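You operate a simulated robot arm through the tools that you are given. There is no shell and no other tool. Be economical: measure what you need, move in short steps, check, and stop when the job is done.

Carry out the task below with a simulated robot arm. There is one attempt and no reset: what you move stays moved.

Task
Gauge the paint on both leaves, then brush black over the thinner patch.
Fine: gauge and brush go back. Set down upright: blue film gauge, round brush. A coat counts when it lies all over at full strength: go over it till it gets no stronger.

The check looks at the end state, three seconds after you hand in, the way a careful person would. Anything else that was tipped, shoved, dropped, spilled or broken makes it a failure.

Robot
A 6-joint arm with a two-finger parallel gripper, fixed in place. Base frame: the origin is at the foot of the arm, x ahead of it, y to its left, z up. Lengths are in mm, angles in rad, forces in N, time in s.
With the tool pointing down near the work surface it reaches from about 240 to 640 mm from the base axis. Its first joint turns from -1.152 to 1.152 rad. Payload 2.7 kg.
Tool frame: the origin (TCP) lies between the finger pads and is the grasp point; the fingertips stand 23 mm ahead of it; z points along the fingers, y is the line along which they close. Largest opening 94 mm; finger width 38, thickness 10; the body of the gripper, 54 by 96 mm, starts 39 mm behind the TCP.
Orientation is that of the tool frame in the base frame, as [roll, pitch, yaw] about the fixed x, y, z axes, in that order (R = Rz(yaw) Ry(pitch) Rx(roll)). With the fingers straight down and closing along the base's y, the tool's x points along the base's -x, its y along +y and its z along -z.

Tools
- The arm moves only by the tool play_rows. Its argument "deltas" is text: rows parted by semicolons, each of 7 numbers parted by spaces: the turn, a rotation vector about the base's x, y, z in rad, then the shift along the base's x, y, z in mm, then the finger opening in mm, from 0 to 94. In form: ax ay az dx dy dz fingers; .... A call has 1 to 8 rows; each row shifts and turns the commanded pose from where the row before left it. A row lasts 0.2 s, in which the tool goes at most 50 mm and 0.15 rad; a call with a longer step from one row to the next is refused whole, and so is a gripper value outside its range. Where a pose cannot be reached the arm comes as near as it can. A force on the tool above 50 N (or 10 N above the force at the start of the call, whichever is more), or a blocked arm, ends the call early, and 0.2 s more pass. The fingers move at their own pace (about 45 mm/s each) and stop on an object; they squeeze with about 29 N. The grip force told is the motor's: it shows also when the fingers shut on nothing. Time passes only in rows, and 0.2 s behind the last, so rows that do not move let the fingers close. It gives the time, the measured TCP pose, the force on the tool (base axes), the opening and the grip force at its end, in the units of the frame above (readings bear some noise), with the torque about the TCP (base axes, N m) and any sound that the robot's microphone picked up.
- Cameras (640 x 400 px; columns grow to the right, rows downward): "scene" is fixed at [78.6, -426.2, 1409.7]; the picture's right is [0.69, -0.73, 0.00], its down [-0.35, -0.33, -0.87] and it looks along [0.63, 0.60, -0.49] (base axes); focal length 246 px, centre (320, 200). "wrist" rides on the gripper at [86, 16, -74] in the tool frame; the picture's right is [-0.18, 0.98, 0.00], its down [-0.58, -0.11, -0.81] and it looks along [-0.79, -0.15, 0.59] (tool axes); focal length 243 px, centre (320, 200). There is no depth. A picture from a camera that has moved, and an enlarged one, comes with that camera's place and axes in the base frame and with its lens. The place of the scene camera against the robot may be out by one fixed shift of up to 18 mm in any direction.
- grab_frame(camera): a new picture of that camera. It takes no simulated time.
- zoom(camera, box): a new picture of the part [left, top, right, bottom] of that camera's present view, enlarged. It takes no simulated time.
- hand_in(): hands the job in; it is judged then, once.

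Work in short steps. Places have to be worked out from the pictures, the camera data and where the tool is seen: move nearer, look again, correct. Check each grasp and each placing, and mend what went wrong. You have 120 turns and 76 pictures in all, those below and enlarged ones among them. Open the gripper and draw the arm clear of the work before you hand the job in, unless the task says otherwise; then end with one line.

The tools are called as a command line: name --argument value ..., lists and objects as JSON in quotes. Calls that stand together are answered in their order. play_rows: Moves the arm, as the interface text tells. Its arguments: {"type":"object","properties":{"deltas":{"type":"string"}},"required":["deltas"]} The other tools are called the same way: grab_frame (camera) takes a picture; zoom (camera, box) takes an enlarged picture of a part of a camera's view; hand_in () hands the job in.

At the start:

```text
clock: 0.0
tcp_pos: [419.8, -62.6, 1238.4]
tool_rot: [-3.142, -0.001, 3.141]
contact_force: [-0.6, -0.8, 0.1]
torque: [0.01, 0.0, 0.0]
width: 93.8
grasp_force: 0.0
```

scene: 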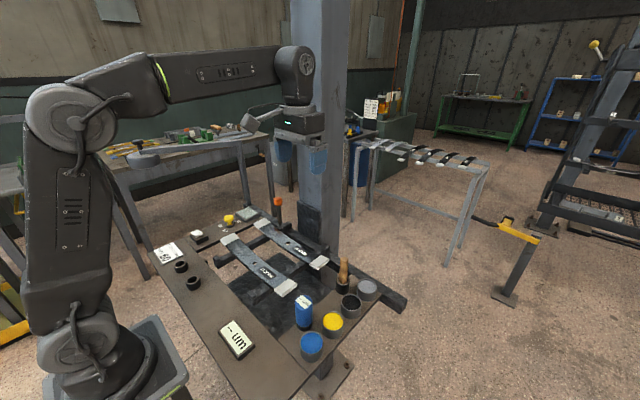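
wrist: 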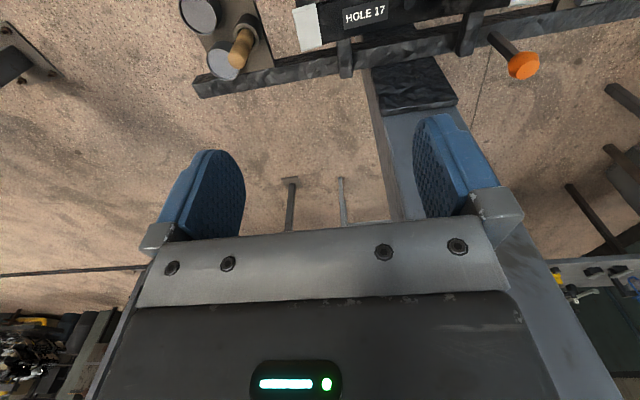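

The pictures show a bench with two leaves, paint pots, a brush, a blue item and a display. I'll zoom in on these before moving.

zoom --camera "scene" --box '[140, 190, 300, 290]'

zoom --camera "scene" --box '[200, 250, 400, 375]'

```text
4.00 times, centred on (220, 240) of scene
camera zoom: at [78.6, -426.2, 1409.7], right [0.69, -0.73, 0.0], down [-0.35, -0.33, -0.87], along [0.63, 0.6, -0.49], focal length 985 px, centre (720, 40)
```

zoom: 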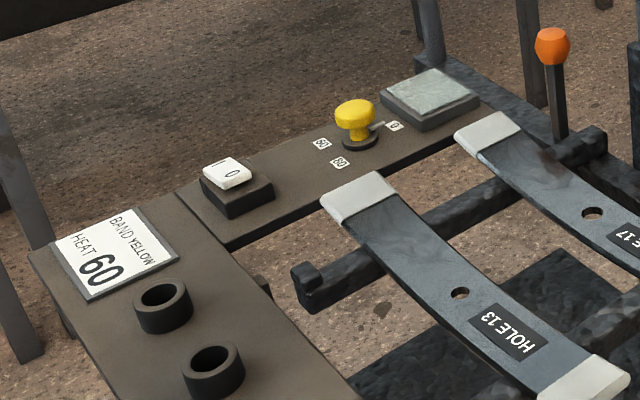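

```text
3.20 times, centred on (300, 312) of scene
camera zoom: at [78.6, -426.2, 1409.7], right [0.69, -0.73, 0.0], down [-0.35, -0.33, -0.87], along [0.63, 0.6, -0.49], focal length 788 px, centre (384, -160)
```

zoom: 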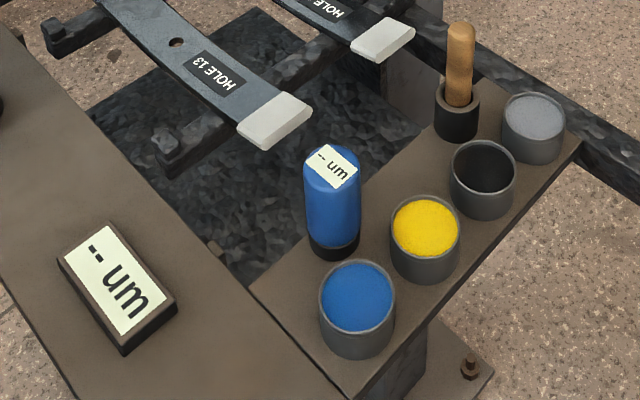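

I need better geometry, so I'll tilt the tool to make the wrist camera look down over the bench.

play_rows --deltas "0 0.12 0 0 0 0 94;0 0.12 0 0 0 0 94;0 0.12 0 0 0 0 94;0 0.12 0 0 0 0 94;0 0.12 0 0 0 0 94"

grab_frame --camera "wrist"

```text
clock: 1.2
tcp_pos: [379.1, -63.4, 1166.1]
tool_rot: [-3.14, -0.598, -3.141]
contact_force: [0.3, 1.1, -0.2]
torque: [0.01, 0.0, 0.03]
width: 94.1
grasp_force: 0.0
out of reach, approached as far as the arm can: row 3, 4, 5
```

```text
71 pictures are left
camera wrist: at [349.1, -47.4, 1275.1], right [0.15, 0.98, -0.1], down [0.93, -0.11, 0.34], along [0.32, -0.15, -0.94], focal length 243 px, centre (320, 200)
```

wrist: 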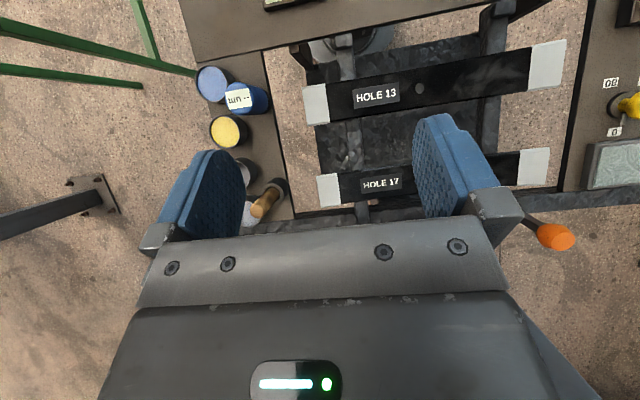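

Leaves run along y, at x≈335 (13) and x≈449 (17), z≈940. I'll zoom in to look for the paint patches and for how things are labelled.

zoom --camera "wrist" --box '[290, 20, 590, 207]'

zoom --camera "wrist" --box '[170, 20, 330, 220]'

zoom --camera "scene" --box '[210, 200, 370, 300]'

```text
2.13 times, centred on (440, 114) of wrist
camera zoom: at [349.1, -47.4, 1275.1], right [0.15, 0.98, -0.1], down [0.93, -0.11, 0.34], along [0.32, -0.15, -0.94], focal length 518 px, centre (64, 384)
```

zoom: 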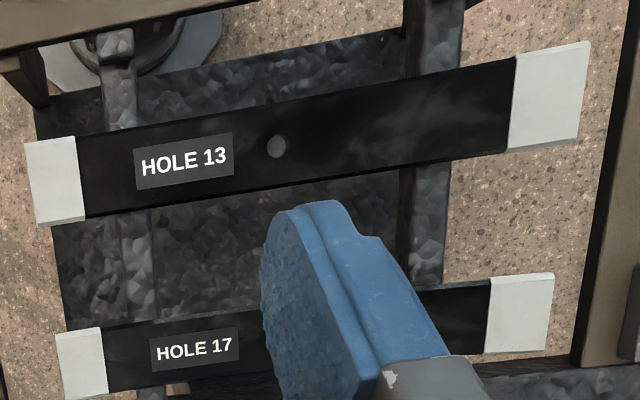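

```text
2.00 times, centred on (250, 120) of wrist
camera zoom: at [349.1, -47.4, 1275.1], right [0.15, 0.98, -0.1], down [0.93, -0.11, 0.34], along [0.32, -0.15, -0.94], focal length 485 px, centre (460, 360)
```

zoom: 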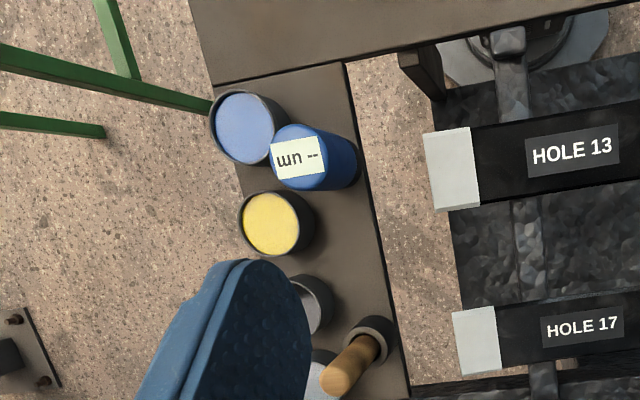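

```text
4.00 times, centred on (290, 250) of scene
camera zoom: at [78.7, -426.2, 1409.7], right [0.69, -0.73, 0.0], down [-0.35, -0.33, -0.87], along [0.63, 0.6, -0.49], focal length 985 px, centre (440, 0)
```

zoom: 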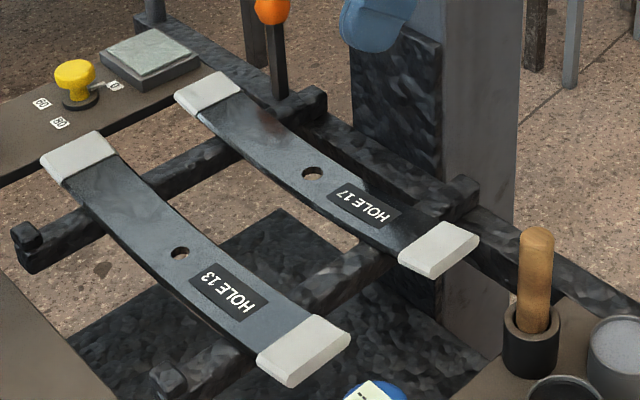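

Leaf 17 seems to show a brownish area between the hole and the +y end. I'll move the camera closer for a clearer view of both leaves.

play_rows --deltas "0 0 0 -20 40 -20 94;0 0 0 -20 40 -20 94;0 0 0 -20 40 -20 94;0 0 0 0 0 0 94"

grab_frame --camera "wrist"

```text
clock: 2.2
tcp_pos: [319.7, 59.2, 1106.0]
tool_rot: [-3.141, -0.6, 3.14]
contact_force: [-0.1, 0.8, -0.3]
torque: [-0.02, -0.02, -0.02]
width: 93.9
grasp_force: 0.0
```

```text
67 pictures are left
camera wrist: at [289.0, 73.2, 1215.6], right [0.15, 0.98, -0.1], down [0.94, -0.11, 0.34], along [0.32, -0.15, -0.94], focal length 243 px, centre (320, 200)
```

wrist: 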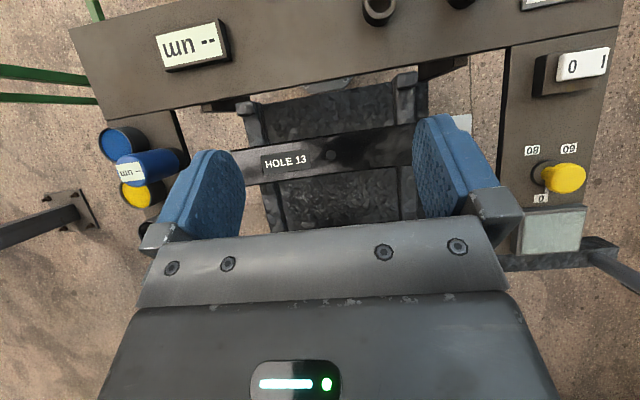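

Label 13 comes out at about (333, -8, 923). I'll zoom in on leaf 13 from here.

zoom --camera "wrist" --box '[200, 90, 490, 240]'

zoom --camera "scene" --box '[215, 200, 335, 300]'

```text
2.21 times, centred on (345, 165) of wrist
camera zoom: at [289.0, 73.2, 1215.6], right [0.15, 0.98, -0.1], down [0.94, -0.11, 0.34], along [0.32, -0.15, -0.94], focal length 535 px, centre (265, 277)
```

zoom: 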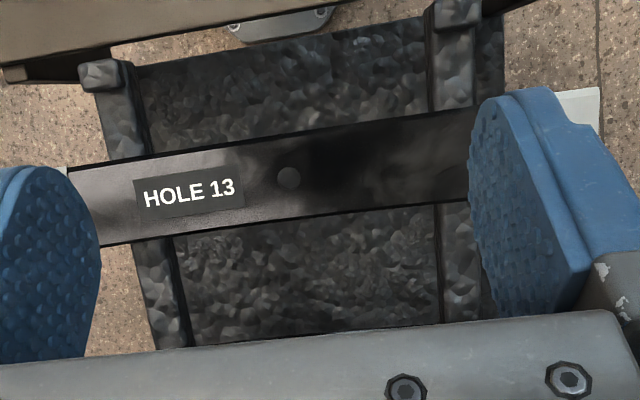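

```text
4.00 times, centred on (275, 250) of scene
camera zoom: at [78.6, -426.2, 1409.7], right [0.69, -0.73, 0.0], down [-0.35, -0.34, -0.87], along [0.63, 0.6, -0.49], focal length 985 px, centre (500, 0)
```

zoom: 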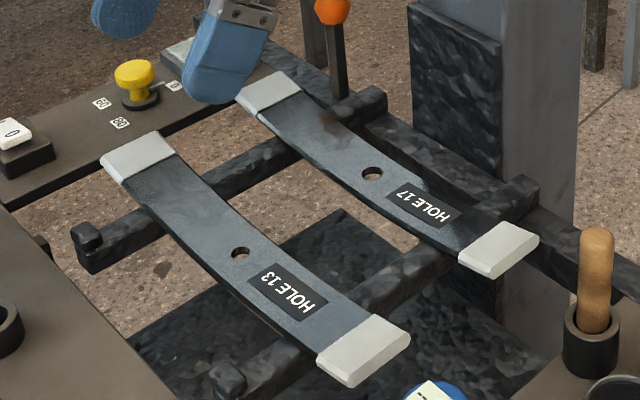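

I want a closer look at leaf 13's +y half, so I'll go lower.

play_rows --deltas "0 0 0 0 10 -30 94;0 0 0 5 10 -30 94;0 0 0 0 0 0 94"

grab_frame --camera "wrist"

```text
clock: 3.0
tcp_pos: [323.0, 78.2, 1045.6]
tool_rot: [-3.14, -0.6, 3.139]
contact_force: [0.8, 0.3, -0.7]
torque: [-0.01, -0.01, -0.02]
width: 93.8
grasp_force: 0.0
```

```text
64 pictures are left
camera wrist: at [293.7, 92.2, 1154.8], right [0.15, 0.98, -0.1], down [0.94, -0.11, 0.34], along [0.32, -0.15, -0.94], focal length 243 px, centre (320, 200)
```

wrist: 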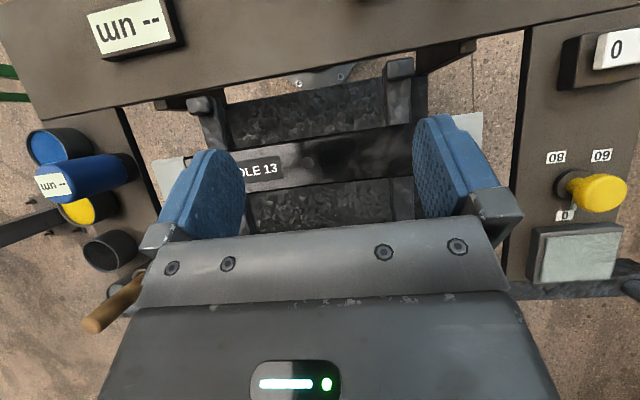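

zoom --camera "wrist" --box '[230, 110, 430, 220]'

```text
3.20 times, centred on (330, 165) of wrist
camera zoom: at [293.7, 92.2, 1154.8], right [0.15, 0.98, -0.1], down [0.94, -0.11, 0.34], along [0.32, -0.15, -0.94], focal length 776 px, centre (288, 312)
```

zoom: 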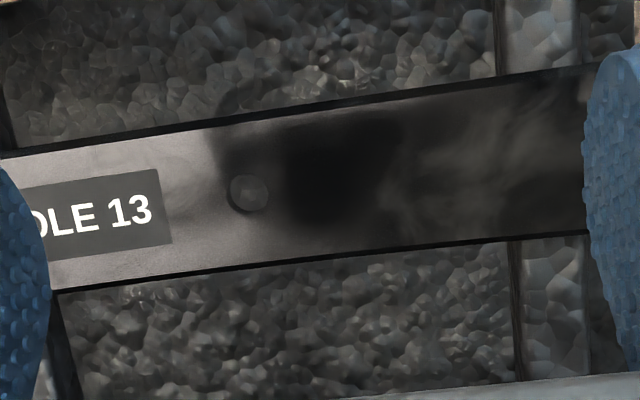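

The dark marks on the leaf look like reflections in glossy steel. Next I'll locate the gauge, pots and brush by moving the camera over that corner.

play_rows --deltas "0 0 0 0 -45 5 94;0 0 0 0 -45 5 94;0 0 0 0 -45 5 94;0 0 0 0 -45 5 94;0 0 0 0 -30 5 94;0 0 0 0 0 0 94"

grab_frame --camera "wrist"

```text
clock: 4.4
tcp_pos: [323.4, -132.5, 1070.0]
tool_rot: [-3.139, -0.602, -3.141]
contact_force: [-0.3, -0.2, -0.1]
torque: [0.02, -0.01, -0.04]
width: 93.8
grasp_force: 0.0
```

```text
62 pictures are left
camera wrist: at [292.8, -117.8, 1178.7], right [0.15, 0.98, -0.1], down [0.94, -0.11, 0.34], along [0.32, -0.15, -0.94], focal length 243 px, centre (320, 200)
```

wrist: 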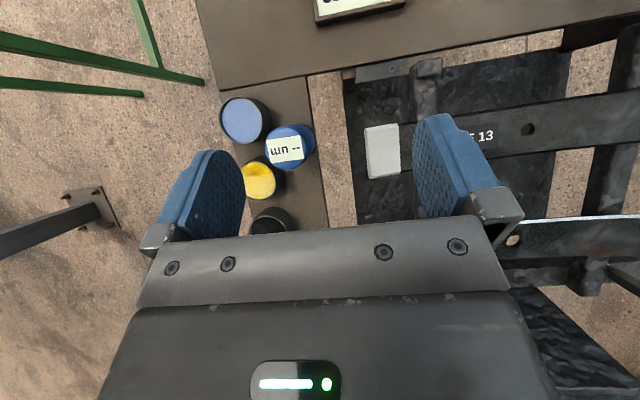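

Gauge top is at ≈(315,-173,970); the pot tops are near z≈901 at y≈-235. I'll square the tool up above the gauge and check before going down.

play_rows --deltas "0 -0.12 0 0 -8 -10 94;0 -0.12 0 0 -8 -5 94;0 -0.12 0 0 -8 -5 94;0 -0.12 0 -4 -8 -10 94;0 -0.12 0 -4 -8 -10 94;0 0 0 0 0 0 94"

grab_frame --camera "wrist"

zoom --camera "scene" --box '[200, 220, 400, 375]'

```text
clock: 5.8
tcp_pos: [314.9, -172.1, 1031.5]
tool_rot: [-3.141, 0.001, -3.142]
contact_force: [0.1, -0.1, -0.1]
torque: [-0.05, 0.03, -0.02]
width: 93.8
grasp_force: 0.0
```

```text
61 pictures are left
camera wrist: at [228.2, -157.2, 1104.1], right [0.18, 0.98, 0.0], down [0.58, -0.11, 0.81], along [0.79, -0.15, -0.59], focal length 243 px, centre (320, 200)
```

wrist: 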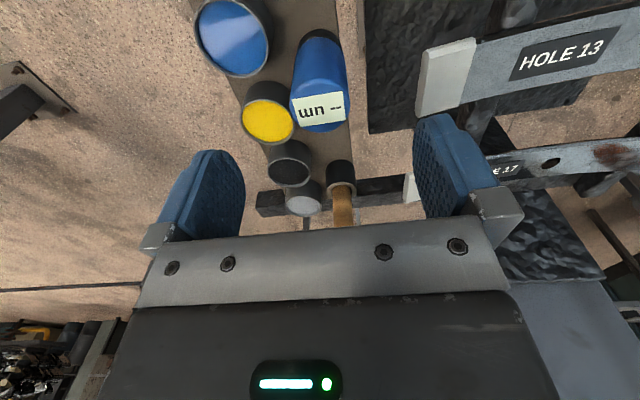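

```text
2.58 times, centred on (300, 298) of scene
camera zoom: at [78.6, -426.2, 1409.7], right [0.69, -0.73, 0.0], down [-0.35, -0.33, -0.87], along [0.63, 0.6, -0.49], focal length 636 px, centre (372, -52)
```

zoom: 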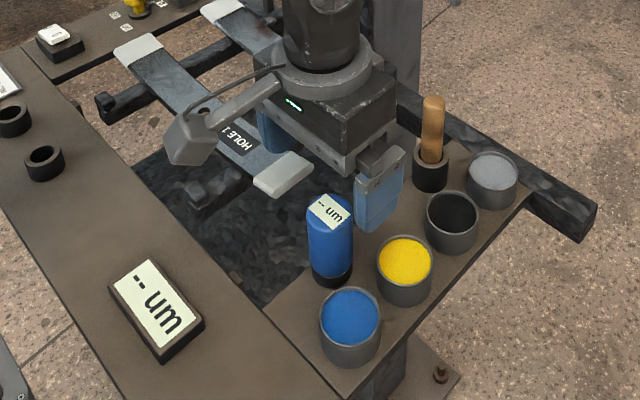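

Two views agree on gauge top (315,-173.5,970), and the fingers straddle it. I'll descend to z≈943, where the fingertips stay above the pot rims.

play_rows --deltas "0 0 0 0 -1 -30 94;0 0 0 0 0 -30 94;0 0 0 0 0 -28 94;0 0 0 0 0 0 94"

grab_frame --camera "wrist"

zoom --camera "scene" --box '[200, 220, 400, 375]'

```text
clock: 6.7
tcp_pos: [315.6, -175.6, 947.8]
tool_rot: [-3.137, 0.001, 3.139]
contact_force: [-6.0, 4.6, 8.3]
torque: [-0.37, 0.29, -0.33]
width: 92.2
grasp_force: 0.1
stopped in row 4: the force on the tool passed its limit at 56 N (the readings are from after the stop); the commanded pose is now the measured one
```

```text
59 pictures are left
camera wrist: at [228.5, -159.6, 1019.8], right [0.19, 0.98, 0.0], down [0.58, -0.11, 0.81], along [0.79, -0.15, -0.59], focal length 243 px, centre (320, 200)
```

wrist: 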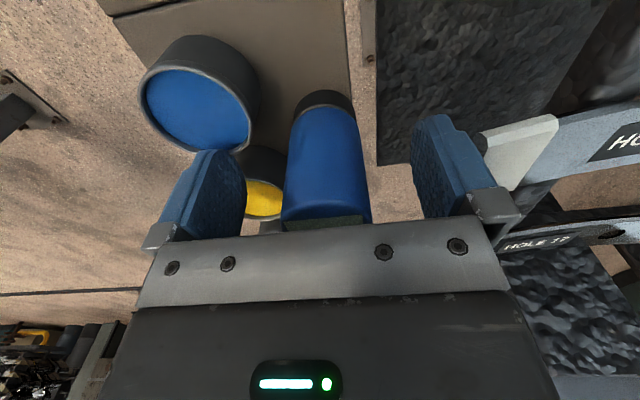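

```text
2.58 times, centred on (300, 298) of scene
camera zoom: at [78.4, -426.0, 1409.7], right [0.69, -0.73, 0.0], down [-0.35, -0.34, -0.87], along [0.63, 0.6, -0.49], focal length 636 px, centre (372, -52)
```

zoom: 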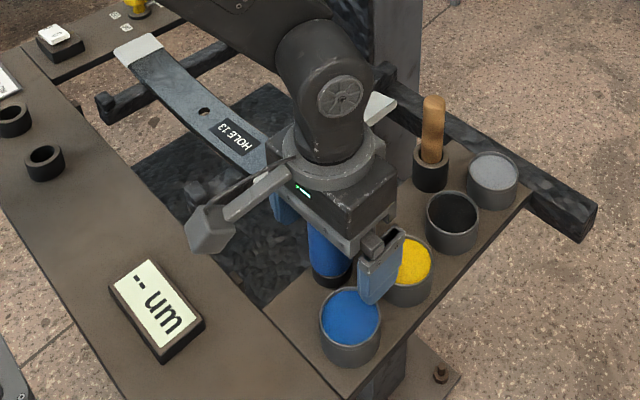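

Contact: the -y finger likely touched a pot rim. I'll back straight up and look for anything moved.

play_rows --deltas "0 0 0 0 0 15 94;0 0 0 0 0 15 94;0 0 0 0 0 0 70"

grab_frame --camera "wrist"

zoom --camera "scene" --box '[260, 260, 400, 370]'

```text
clock: 7.5
tcp_pos: [316.6, -174.8, 976.0]
tool_rot: [-3.134, 0.003, 3.141]
contact_force: [-0.3, -0.1, 0.4]
torque: [0.01, -0.03, 0.01]
width: 70.1
grasp_force: 0.1
```

```text
57 pictures are left
camera wrist: at [228.3, -159.5, 1049.3], right [0.19, 0.98, 0.0], down [0.58, -0.11, 0.81], along [0.79, -0.15, -0.59], focal length 243 px, centre (320, 200)
```

wrist: 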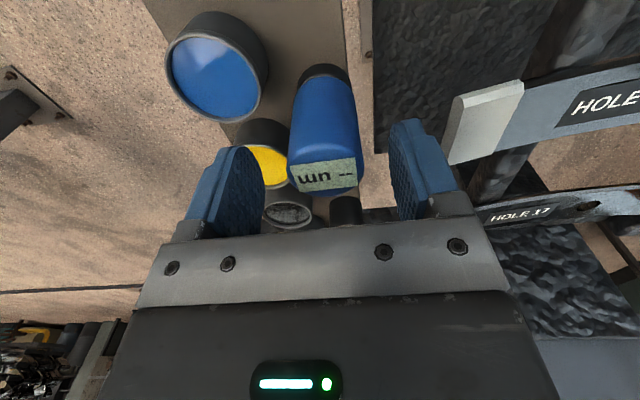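

```text
3.64 times, centred on (330, 315) of scene
camera zoom: at [78.6, -426.2, 1409.7], right [0.69, -0.73, 0.0], down [-0.35, -0.33, -0.87], along [0.63, 0.6, -0.49], focal length 896 px, centre (284, -218)
```

zoom: 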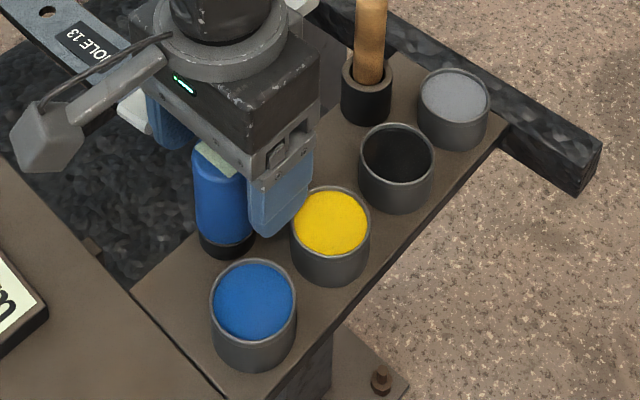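

Nothing was disturbed and the gauge top is still at (317,-174). I'll descend with a narrower opening to z≈958, then close.

play_rows --deltas "0 0 0 0 0.8 -9 62;0 0 0 0 0 -9 60;0 0 0 0 0 0 60;0 0 0 0 0 0 30;0 0 0 0 0 0 30;0 0 0 0 0 0 30"

grab_frame --camera "wrist"

```text
clock: 8.9
tcp_pos: [317.3, -174.4, 958.2]
tool_rot: [-3.136, 0.003, 3.14]
contact_force: [0.5, 1.0, 2.5]
torque: [0.08, -0.01, 0.0]
width: 37.3
grasp_force: 28.9
```

```text
55 pictures are left
camera wrist: at [229.2, -159.0, 1031.0], right [0.19, 0.98, 0.0], down [0.58, -0.11, 0.81], along [0.79, -0.15, -0.59], focal length 243 px, centre (320, 200)
```

wrist: 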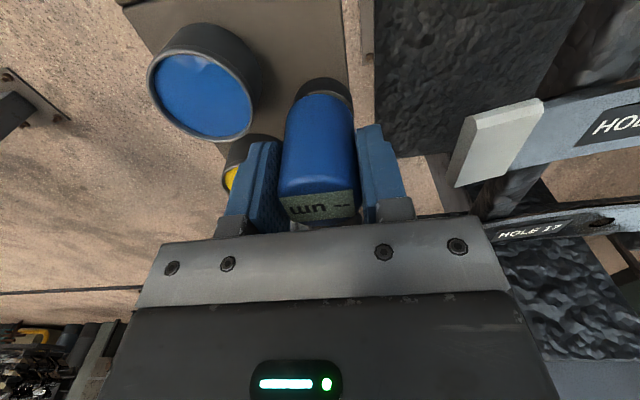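

Gripped at 37 mm; home pose is (317.3,-174.4,958.2). Lifting straight up.

play_rows --deltas "0 0 0 0 0 10 30;0 0 0 0 0 30 30;0 0 0 0 0 40 30;0 0 0 0 0 40 30;0 0 0 0 0 0 30"

grab_frame --camera "wrist"

zoom --camera "scene" --box '[200, 200, 400, 370]'

```text
clock: 10.1
tcp_pos: [314.4, -174.1, 1079.5]
tool_rot: [-3.137, 0.001, 3.141]
contact_force: [0.6, 0.1, -0.9]
torque: [0.04, 0.0, 0.03]
width: 37.1
grasp_force: 28.3
```

```text
54 pictures are left
camera wrist: at [228.1, -159.2, 1152.3], right [0.19, 0.98, 0.0], down [0.58, -0.11, 0.81], along [0.79, -0.15, -0.59], focal length 243 px, centre (320, 200)
```

wrist: 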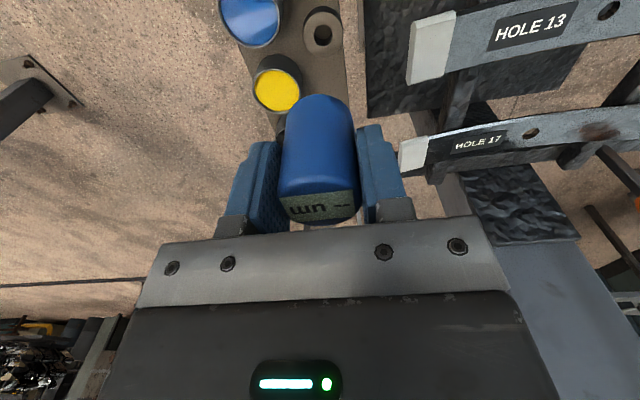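

```text
2.35 times, centred on (300, 285) of scene
camera zoom: at [78.6, -426.2, 1409.7], right [0.69, -0.73, 0.0], down [-0.35, -0.33, -0.87], along [0.63, 0.6, -0.49], focal length 580 px, centre (367, 0)
```

zoom: 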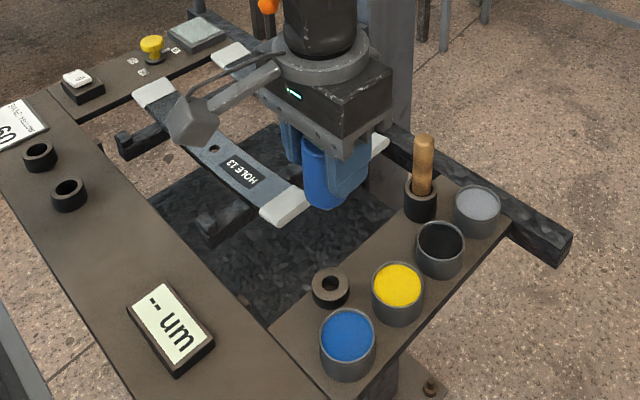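

The gauge was seated in a ring holder on the bench. I need to know the shape of its bottom, so I'll zoom in on it.

zoom --camera "scene" --box '[270, 215, 380, 335]'

zoom --camera "wrist" --box '[220, 0, 420, 240]'

```text
3.33 times, centred on (325, 275) of scene
camera zoom: at [78.6, -426.2, 1409.7], right [0.69, -0.73, 0.0], down [-0.35, -0.33, -0.87], along [0.63, 0.6, -0.49], focal length 821 px, centre (303, -50)
```

zoom: 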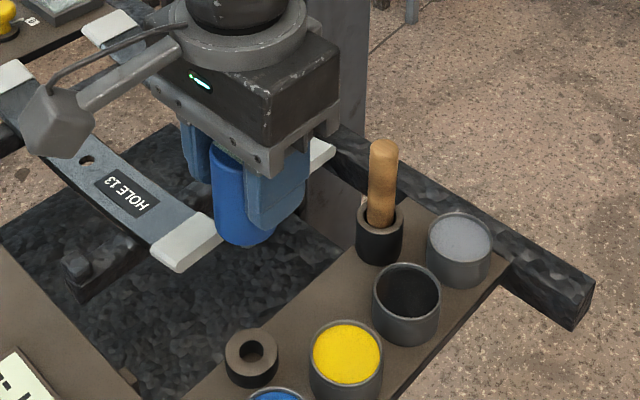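

```text
1.67 times, centred on (320, 120) of wrist
camera zoom: at [228.1, -159.2, 1152.3], right [0.19, 0.98, 0.0], down [0.58, -0.11, 0.81], along [0.79, -0.15, -0.59], focal length 404 px, centre (320, 333)
```

zoom: 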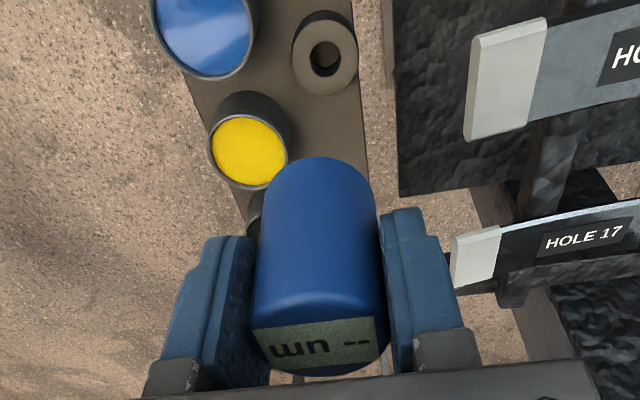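

The bottom of the body is about 44 mm below the TCP. I'll carry the gauge over leaf 13, beyond the hole, staying well above it.

play_rows --deltas "0 0 0 3 40 0 30;0 0 0 4 42 0 30;0 0 0 4 42 0 30;0 0 0 4 42 0 30;0 0 0 4 42 0 30;0 0 0 0 41 -15 30;0 0 0 0 0 -30 30;0 0 0 0 0 0 30"

grab_frame --camera "wrist"

zoom --camera "scene" --box '[180, 180, 360, 320]'

```text
clock: 11.9
tcp_pos: [336.0, 73.4, 1033.1]
tool_rot: [-3.14, 0.004, 3.14]
contact_force: [-0.9, 0.3, -1.7]
torque: [0.01, -0.01, 0.01]
width: 37.4
grasp_force: 29.2
```

```text
50 pictures are left
camera wrist: at [248.6, 89.7, 1105.9], right [0.19, 0.98, 0.0], down [0.58, -0.11, 0.81], along [0.79, -0.15, -0.59], focal length 243 px, centre (320, 200)
```

wrist: 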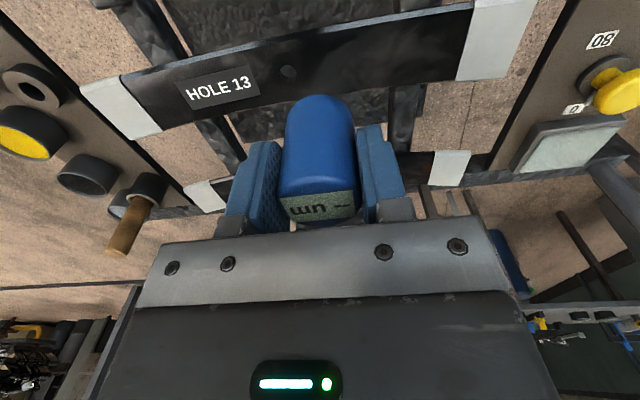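

```text
2.86 times, centred on (270, 250) of scene
camera zoom: at [78.7, -426.2, 1409.7], right [0.69, -0.73, 0.0], down [-0.35, -0.34, -0.87], along [0.63, 0.6, -0.49], focal length 704 px, centre (463, 57)
```

zoom: 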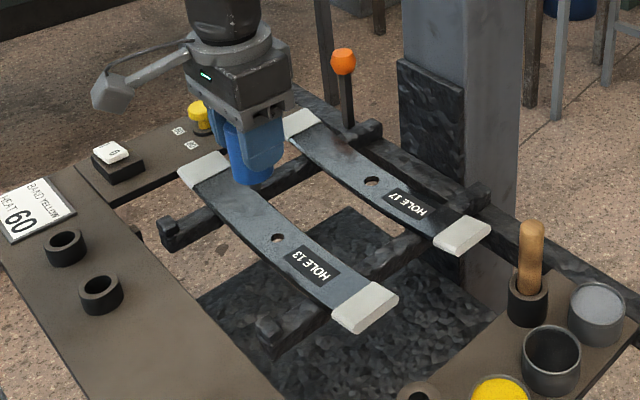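

Leaf 13 lies along x≈332, with its hole at y≈50 and end caps at y≈-85 and 186. I'll descend over y≈90, slowly toward contact.

play_rows --deltas "0 0 0 -3 17 -13 30;0 0 0 0 0 -20 30;0 0 0 0 0 -10 30;0 0 0 0 0 0 30"

play_rows --deltas "0 0 0 0 0 -2 30;0 0 0 0 0 -2 30;0 0 0 0 0 0 30"

play_rows --deltas "0 0 0 0 0 -2 30;0 0 0 0 0 -2 30;0 0 0 0 0 0 30"

zoom --camera "wrist" --box '[220, 0, 520, 240]'

```text
clock: 12.9
tcp_pos: [333.6, 92.1, 990.2]
tool_rot: [-3.136, 0.003, 3.141]
contact_force: [0.2, 0.7, -0.9]
torque: [0.01, -0.02, 0.01]
width: 37.4
grasp_force: 28.7
```

```text
clock: 13.7
tcp_pos: [331.0, 92.4, 986.2]
tool_rot: [-3.135, 0.003, 3.14]
contact_force: [-0.2, -0.1, -0.7]
torque: [0.01, -0.03, -0.03]
width: 37.2
grasp_force: 29.2
```

```text
clock: 14.5
tcp_pos: [333.6, 92.4, 984.1]
tool_rot: [-3.141, 0.008, -3.142]
contact_force: [-1.7, -8.1, 30.1]
torque: [-0.38, 0.15, 0.01]
width: 37.3
grasp_force: 28.8
```

```text
1.67 times, centred on (370, 120) of wrist
camera zoom: at [245.3, 106.9, 1056.2], right [0.18, 0.98, 0.0], down [0.57, -0.11, 0.81], along [0.8, -0.15, -0.58], focal length 404 px, centre (237, 333)
```

zoom: 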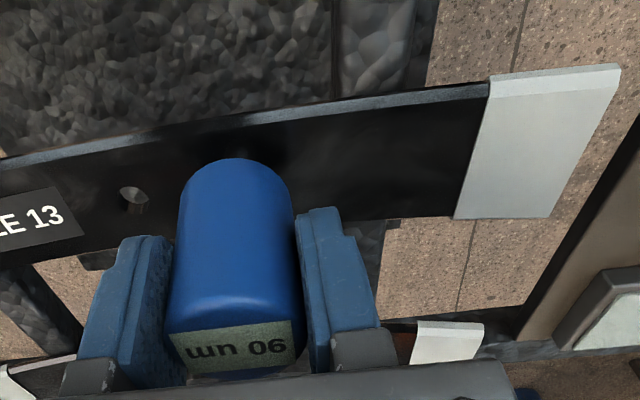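

The gauge reads on the black area. I'll confirm the value on the bench display.

zoom --camera "scene" --box '[200, 310, 270, 370]'

play_rows --deltas "0 0 0 0 0 15 30;0 0 0 0 0 15 30;0 0 0 0 0 0 30"

zoom --camera "scene" --box '[200, 310, 270, 370]'

```text
6.67 times, centred on (235, 340) of scene
camera zoom: at [78.3, -426.5, 1409.6], right [0.69, -0.73, 0.0], down [-0.35, -0.33, -0.87], along [0.63, 0.6, -0.49], focal length 1642 px, centre (887, -733)
```

zoom: 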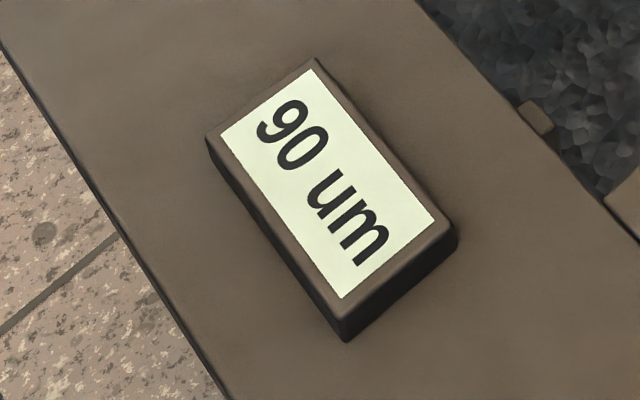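

```text
clock: 15.3
tcp_pos: [331.2, 91.6, 1010.6]
tool_rot: [-3.138, 0.001, 3.14]
contact_force: [-0.1, 1.1, -1.4]
torque: [0.01, 0.03, 0.0]
width: 37.1
grasp_force: 28.8
```

```text
6.67 times, centred on (235, 340) of scene
camera zoom: at [78.7, -426.2, 1409.7], right [0.69, -0.73, 0.0], down [-0.35, -0.33, -0.87], along [0.63, 0.6, -0.49], focal length 1642 px, centre (887, -733)
```

zoom: 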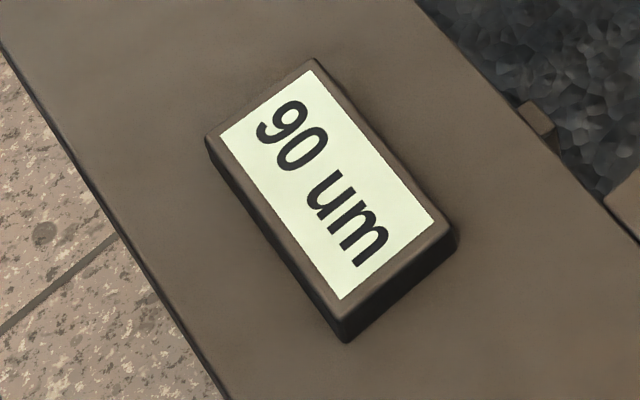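

The display holds 90 µm for leaf 13. Now I'll do the same at leaf 17, x≈454, y≈88.

play_rows --deltas "0 0 0 40 -1 5 30;0 0 0 42 -1 0 30;0 0 0 41 -2 0 30;0 0 0 0 0 -15 30;0 0 0 0 0 -12 30;0 0 0 0 0 0 30"

grab_frame --camera "wrist"

```text
clock: 16.7
tcp_pos: [454.9, 87.5, 990.9]
tool_rot: [-3.135, 0.004, 3.14]
contact_force: [-0.5, 0.2, -1.4]
torque: [0.0, -0.02, 0.01]
width: 37.0
grasp_force: 28.7
```

```text
45 pictures are left
camera wrist: at [367.9, 101.4, 1062.8], right [0.19, 0.98, 0.0], down [0.58, -0.11, 0.81], along [0.79, -0.15, -0.59], focal length 243 px, centre (320, 200)
```

wrist: 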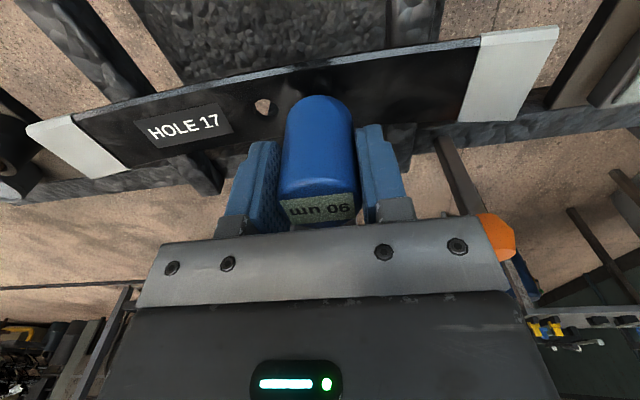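

The gauge is centred over leaf 17. I'll go down slowly to contact.

play_rows --deltas "0 0 0 0 0 -2 30;0 0 0 0 0 -2 30;0 0 0 0 0 0 30"

play_rows --deltas "0 0 0 0 0 -2 30;0 0 0 0 0 -1 30;0 0 0 0 0 0 30"

zoom --camera "scene" --box '[200, 310, 270, 370]'

```text
clock: 17.5
tcp_pos: [454.5, 86.8, 986.4]
tool_rot: [-3.136, 0.004, 3.14]
contact_force: [-0.9, 0.1, -1.6]
torque: [0.02, -0.02, 0.02]
width: 37.4
grasp_force: 28.7
```

```text
clock: 18.3
tcp_pos: [456.6, 88.5, 983.8]
tool_rot: [-3.137, 0.004, 3.14]
contact_force: [-0.1, -0.5, 0.4]
torque: [-0.03, 0.02, -0.03]
width: 37.0
grasp_force: 28.9
```

```text
6.67 times, centred on (235, 340) of scene
camera zoom: at [78.6, -426.2, 1409.7], right [0.69, -0.73, 0.0], down [-0.35, -0.33, -0.87], along [0.63, 0.6, -0.49], focal length 1642 px, centre (887, -733)
```

zoom: 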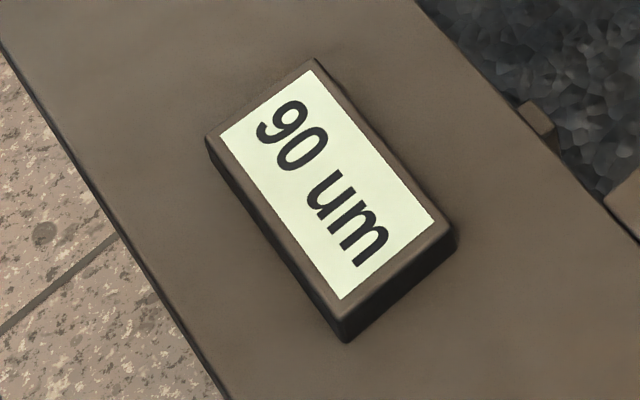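

No contact yet, so the display is still holding the old value. I'll go down a little further.

play_rows --deltas "0 0 0 0 0 -1.5 30;0 0 0 0 0 -1 30;0 0 0 0 0 0 30"

```text
clock: 19.1
tcp_pos: [455.8, 87.7, 983.3]
tool_rot: [-3.139, 0.01, 3.14]
contact_force: [-5.8, -2.5, 27.8]
torque: [-0.06, 0.33, -0.01]
width: 37.1
grasp_force: 28.7
```

zoom --camera "scene" --box '[200, 310, 270, 370]'

```text
6.67 times, centred on (235, 340) of scene
camera zoom: at [78.1, -426.3, 1409.7], right [0.69, -0.73, 0.0], down [-0.35, -0.33, -0.87], along [0.63, 0.6, -0.49], focal length 1642 px, centre (887, -733)
```

zoom: 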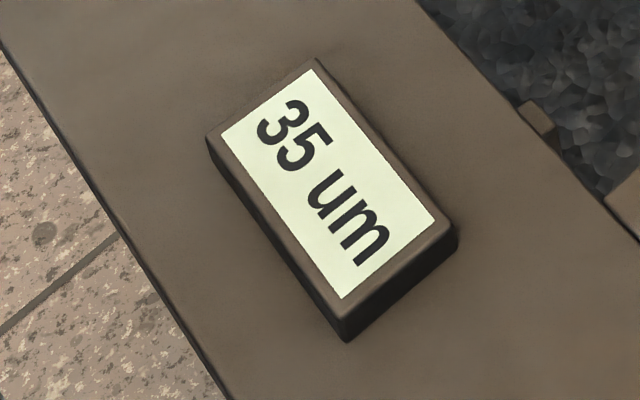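

Leaf 17 reads 35 µm, so it is the thinner one. To learn whether the white ends count as paint, I'll also gauge leaf 17's -y white end.

play_rows --deltas "0 0 0 0 0 20 30;0 0 0 0 -40 10 30;0 0 0 0 -45 0 30;0 0 0 0 -45 0 30;0 0 0 0 -43 0 30;0 0 0 0 0 0 30"

grab_frame --camera "wrist"

```text
clock: 20.5
tcp_pos: [454.8, -85.7, 1008.9]
tool_rot: [-3.136, 0.004, 3.141]
contact_force: [-0.5, -0.2, -0.7]
torque: [-0.02, -0.05, 0.01]
width: 37.3
grasp_force: 29.0
```

```text
42 pictures are left
camera wrist: at [368.2, -70.0, 1082.7], right [0.18, 0.98, 0.0], down [0.58, -0.11, 0.81], along [0.79, -0.15, -0.59], focal length 243 px, centre (320, 200)
```

wrist: 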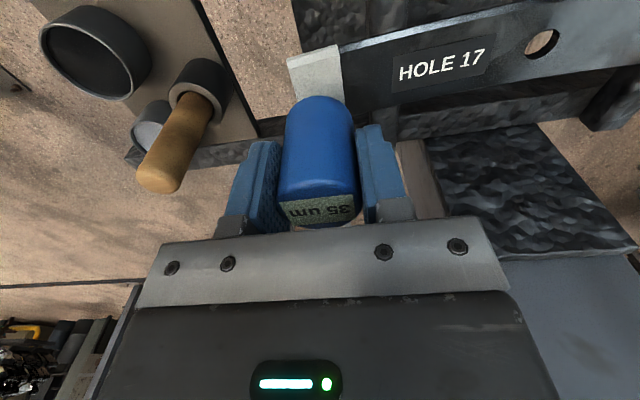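

play_rows --deltas "0 0 0 0 0 -8 30;0 0 0 0 0 -4 30;0 0 0 0 0 -2 30;0 0 0 0 0 0 30"

play_rows --deltas "0 0 0 0 0 -2 30;0 0 0 0 0 -2 30;0 0 0 0 0 0 30"

```text
clock: 21.5
tcp_pos: [454.1, -85.2, 996.9]
tool_rot: [-3.137, 0.001, 3.141]
contact_force: [0.2, -0.8, -1.6]
torque: [0.01, -0.01, 0.03]
width: 37.3
grasp_force: 29.0
```

```text
clock: 22.3
tcp_pos: [455.8, -85.8, 993.7]
tool_rot: [-3.137, 0.006, 3.14]
contact_force: [-1.4, 0.5, 8.2]
torque: [-0.07, 0.12, -0.01]
width: 37.1
grasp_force: 29.0
```

zoom --camera "scene" --box '[200, 310, 270, 370]'

zoom --camera "scene" --box '[220, 200, 380, 310]'

```text
6.67 times, centred on (235, 340) of scene
camera zoom: at [78.5, -426.2, 1409.7], right [0.69, -0.73, 0.0], down [-0.35, -0.34, -0.87], along [0.63, 0.6, -0.49], focal length 1642 px, centre (887, -733)
```

zoom: 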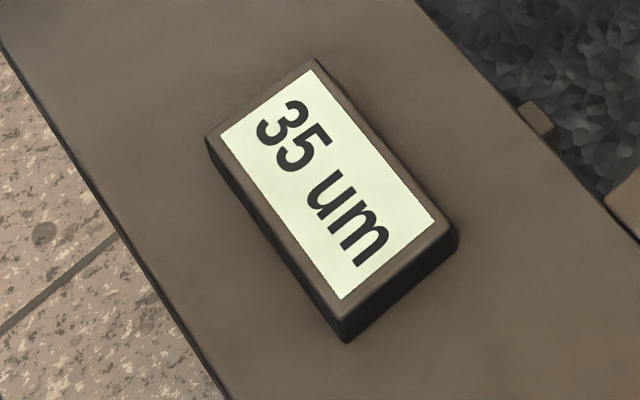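

```text
3.64 times, centred on (300, 255) of scene
camera zoom: at [78.5, -426.2, 1409.7], right [0.69, -0.73, 0.0], down [-0.35, -0.34, -0.87], along [0.63, 0.6, -0.49], focal length 896 px, centre (393, 0)
```

zoom: 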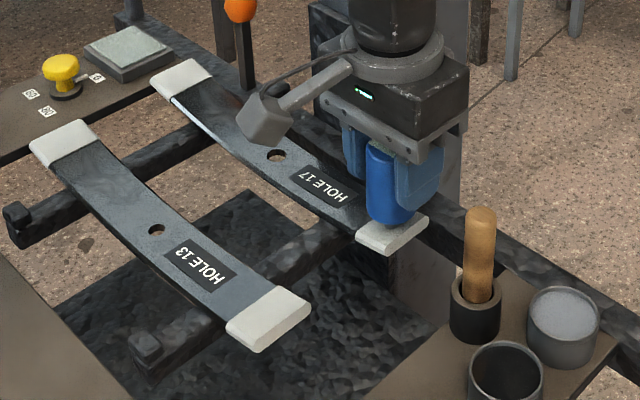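

The result is ambiguous, since the display holds its last value. Testing leaf 13's white end on the way home will settle it: a change from 35 means the ends read as paint.

play_rows --deltas "0 0 0 0 0 20 30;0 0 0 -40 0 5 30;0 0 0 -41 0 0 30;0 0 0 -40 0 0 30;0 0 0 0 0 -15 30;0 0 0 0 0 -5 30;0 0 0 0 0 -2 30;0 0 0 0 0 0 30"

play_rows --deltas "0 0 0 0 0 -2 30;0 0 0 0 0 -1 30;0 0 0 0 0 0 30"

```text
clock: 24.1
tcp_pos: [333.9, -85.3, 994.6]
tool_rot: [-3.136, 0.002, 3.14]
contact_force: [-0.8, 0.2, -1.9]
torque: [-0.03, 0.0, -0.01]
width: 37.3
grasp_force: 29.6
```

```text
clock: 24.9
tcp_pos: [334.0, -85.2, 991.5]
tool_rot: [-3.136, 0.006, 3.138]
contact_force: [0.3, -2.3, 8.4]
torque: [-0.19, 0.04, -0.04]
width: 37.3
grasp_force: 28.9
```

play_rows --deltas "0 0 0 0 0 -1 30;0 0 0 0 0 0 30"

grab_frame --camera "wrist"

```text
clock: 25.5
tcp_pos: [333.7, -85.2, 991.8]
tool_rot: [-3.135, 0.006, 3.138]
contact_force: [3.2, -1.4, 10.1]
torque: [-0.2, -0.14, 0.0]
width: 37.6
grasp_force: 29.3
```

```text
39 pictures are left
camera wrist: at [246.7, -70.1, 1064.2], right [0.18, 0.98, 0.0], down [0.58, -0.11, 0.81], along [0.8, -0.15, -0.59], focal length 243 px, centre (320, 200)
```

wrist: 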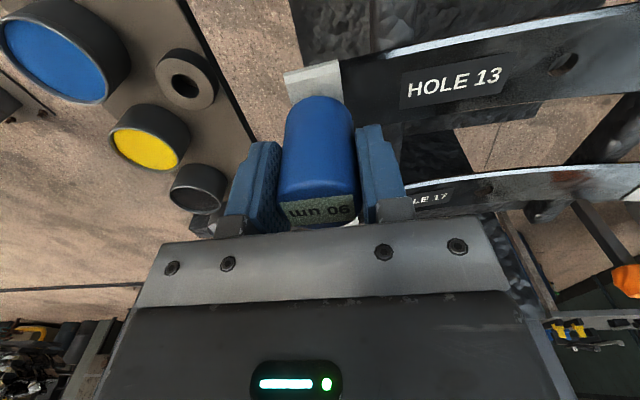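

It changed to 90, so any spot on a leaf gives that leaf's value: leaf 13 = 90, leaf 17 = 35. Leaf 17 is the thinner one. Now I'll return the gauge, pausing above its holder.

play_rows --deltas "0 0 0 0 0 25 30;0 0 0 0 0 25 30;0 0 0 -8 -45 0 30;0 0 0 -9 -44 0 30;0 0 0 0 0 -25 30;0 0 0 0 0 0 30"

grab_frame --camera "wrist"

zoom --camera "scene" --box '[260, 230, 380, 350]'

```text
clock: 26.9
tcp_pos: [318.6, -175.3, 1016.0]
tool_rot: [-3.136, 0.003, 3.139]
contact_force: [0.5, 0.3, -1.5]
torque: [-0.03, -0.01, -0.01]
width: 37.2
grasp_force: 29.4
```

```text
38 pictures are left
camera wrist: at [230.6, -159.1, 1089.1], right [0.18, 0.98, 0.0], down [0.58, -0.11, 0.81], along [0.79, -0.15, -0.59], focal length 243 px, centre (320, 200)
```

wrist: 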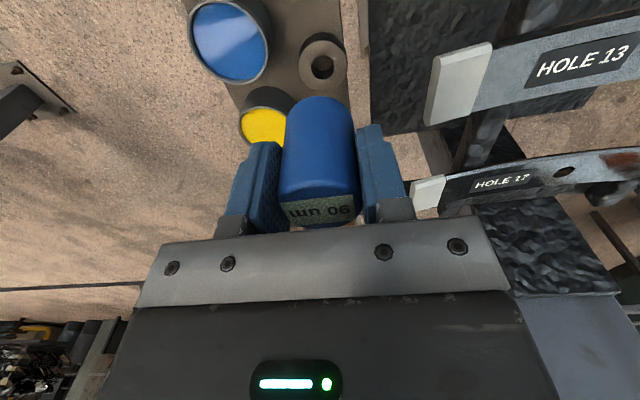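

```text
3.33 times, centred on (320, 290) of scene
camera zoom: at [78.6, -426.2, 1409.7], right [0.69, -0.73, 0.0], down [-0.35, -0.33, -0.87], along [0.63, 0.6, -0.49], focal length 821 px, centre (320, -100)
```

zoom: 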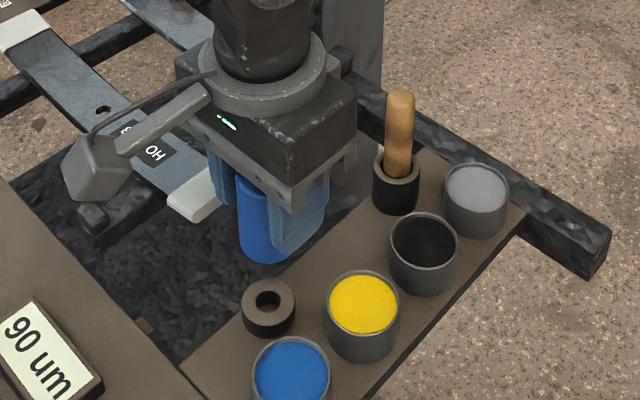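

I'll lower toward the holder in short steps, watching the force.

play_rows --deltas "0 0 0 -1 1 -20 30;0 0 0 0 0 -18 30;0 0 0 0 0 0 30"

play_rows --deltas "0 0 0 0 0 -4 30;0 0 0 0 0 -4 30;0 0 0 0 0 0 30"

play_rows --deltas "0 0 0 0 0 -4 30;0 0 0 0 0 -3 30;0 0 0 0 0 0 30"

```text
clock: 27.7
tcp_pos: [316.4, -174.5, 977.9]
tool_rot: [-3.139, 0.004, 3.139]
contact_force: [-0.3, 0.8, -1.1]
torque: [0.0, 0.03, -0.05]
width: 37.1
grasp_force: 28.9
```

```text
clock: 28.5
tcp_pos: [316.5, -172.1, 969.8]
tool_rot: [-3.136, 0.002, 3.139]
contact_force: [0.1, -0.4, -2.1]
torque: [-0.02, -0.02, 0.0]
width: 37.1
grasp_force: 29.5
```

```text
clock: 29.3
tcp_pos: [317.5, -172.7, 963.0]
tool_rot: [-3.136, 0.004, 3.139]
contact_force: [-0.3, -0.2, -1.8]
torque: [0.01, 0.04, -0.03]
width: 37.5
grasp_force: 28.9
```

No contact at 963, so the tip is evidently inside the ring. Continuing to the seat.

play_rows --deltas "0 0 0 0 -0.5 -2 30;0 0 0 0 0 -2 30;0 0 0 0 0 0 30"

grab_frame --camera "wrist"

```text
clock: 30.1
tcp_pos: [316.7, -172.9, 960.0]
tool_rot: [-3.137, 0.003, 3.139]
contact_force: [0.2, 0.0, -1.7]
torque: [-0.04, -0.03, 0.01]
width: 37.2
grasp_force: 29.3
```

```text
36 pictures are left
camera wrist: at [229.5, -158.4, 1032.4], right [0.19, 0.98, 0.0], down [0.58, -0.11, 0.81], along [0.79, -0.15, -0.59], focal length 243 px, centre (320, 200)
```

wrist: 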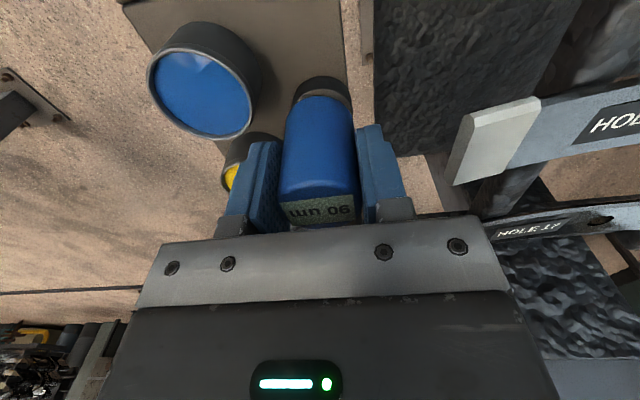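

play_rows --deltas "0 0 0 0 0 -2 30;0 0 0 0 0 0 30"

play_rows --deltas "0 0 0 0 0 -1.5 30;0 0 0 0 0 0 30"

```text
clock: 30.7
tcp_pos: [315.8, -173.9, 959.0]
tool_rot: [-3.137, 0.003, 3.139]
contact_force: [0.3, 0.2, -0.9]
torque: [0.05, 0.01, -0.01]
width: 37.2
grasp_force: 29.0
```

```text
clock: 31.3
tcp_pos: [316.8, -174.1, 955.7]
tool_rot: [-3.135, 0.003, 3.139]
contact_force: [0.1, -0.1, -0.5]
torque: [0.0, 0.0, 0.01]
width: 37.3
grasp_force: 29.0
```

play_rows --deltas "0 0 0 0 0 -1.5 30;0 0 0 0 0 0 30"

```text
clock: 31.9
tcp_pos: [316.4, -174.3, 955.7]
tool_rot: [-3.137, 0.007, -3.141]
contact_force: [-5.3, 9.1, 29.3]
torque: [0.49, 0.29, 0.03]
width: 37.4
grasp_force: 29.4
```

Seated: 29 N of upward force. I'll ease up a little, open moderately (mind the pots), and rise.

play_rows --deltas "0 0 0 0 0 1.5 30;0 0 0 0 0 0 54;0 0 0 0 0 0 54;0 0 0 0 0 10 54;0 0 0 0 0 30 54;0 0 0 0 0 40 54;0 0 0 0 0 0 54"

grab_frame --camera "wrist"

zoom --camera "scene" --box '[280, 240, 400, 360]'

```text
clock: 33.5
tcp_pos: [316.9, -173.3, 1036.2]
tool_rot: [-3.135, 0.004, 3.141]
contact_force: [0.3, -0.9, -0.4]
torque: [0.02, -0.01, 0.01]
width: 54.2
grasp_force: 0.0
```

```text
35 pictures are left
camera wrist: at [229.0, -158.3, 1109.1], right [0.19, 0.98, 0.0], down [0.58, -0.11, 0.81], along [0.79, -0.15, -0.59], focal length 243 px, centre (320, 200)
```

wrist: 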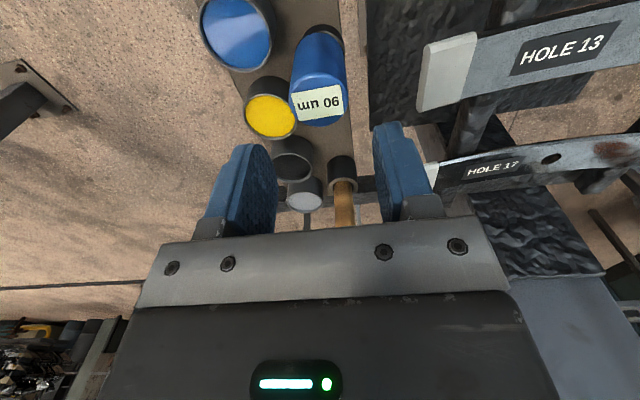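

```text
3.33 times, centred on (340, 300) of scene
camera zoom: at [78.6, -426.2, 1409.7], right [0.69, -0.73, 0.0], down [-0.35, -0.33, -0.87], along [0.63, 0.6, -0.49], focal length 821 px, centre (253, -133)
```

zoom: 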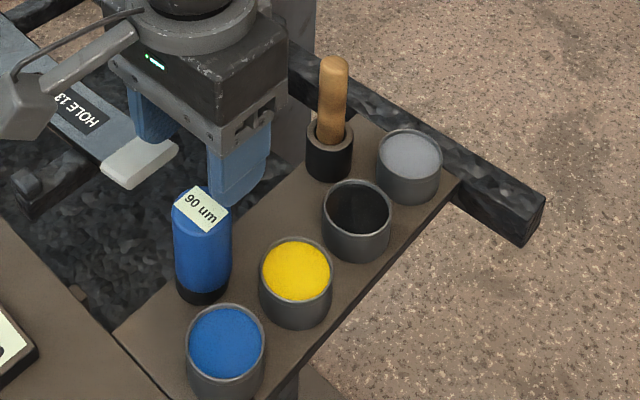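

The gauge stands upright again in its ring. The brush handle is near (440,-168) with its top around z≈997; I'll move above it and check.

play_rows --deltas "0 0 0 30 0 8 50;0 0 0 45 3 8 50;0 0 0 30 2 8 50;0 0 0 0 0 0 50"

grab_frame --camera "wrist"

```text
clock: 34.5
tcp_pos: [421.9, -169.9, 1061.2]
tool_rot: [-3.137, 0.004, 3.14]
contact_force: [-0.2, 0.1, 0.3]
torque: [0.0, -0.01, -0.01]
width: 50.0
grasp_force: 0.1
```

```text
33 pictures are left
camera wrist: at [334.8, -154.4, 1132.9], right [0.19, 0.98, 0.0], down [0.58, -0.11, 0.81], along [0.79, -0.15, -0.59], focal length 243 px, centre (320, 200)
```

wrist: 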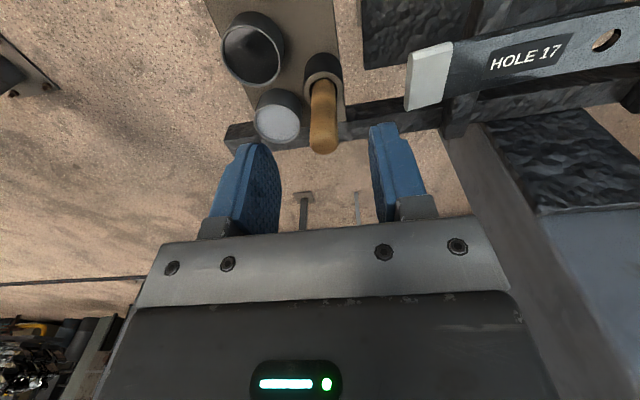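

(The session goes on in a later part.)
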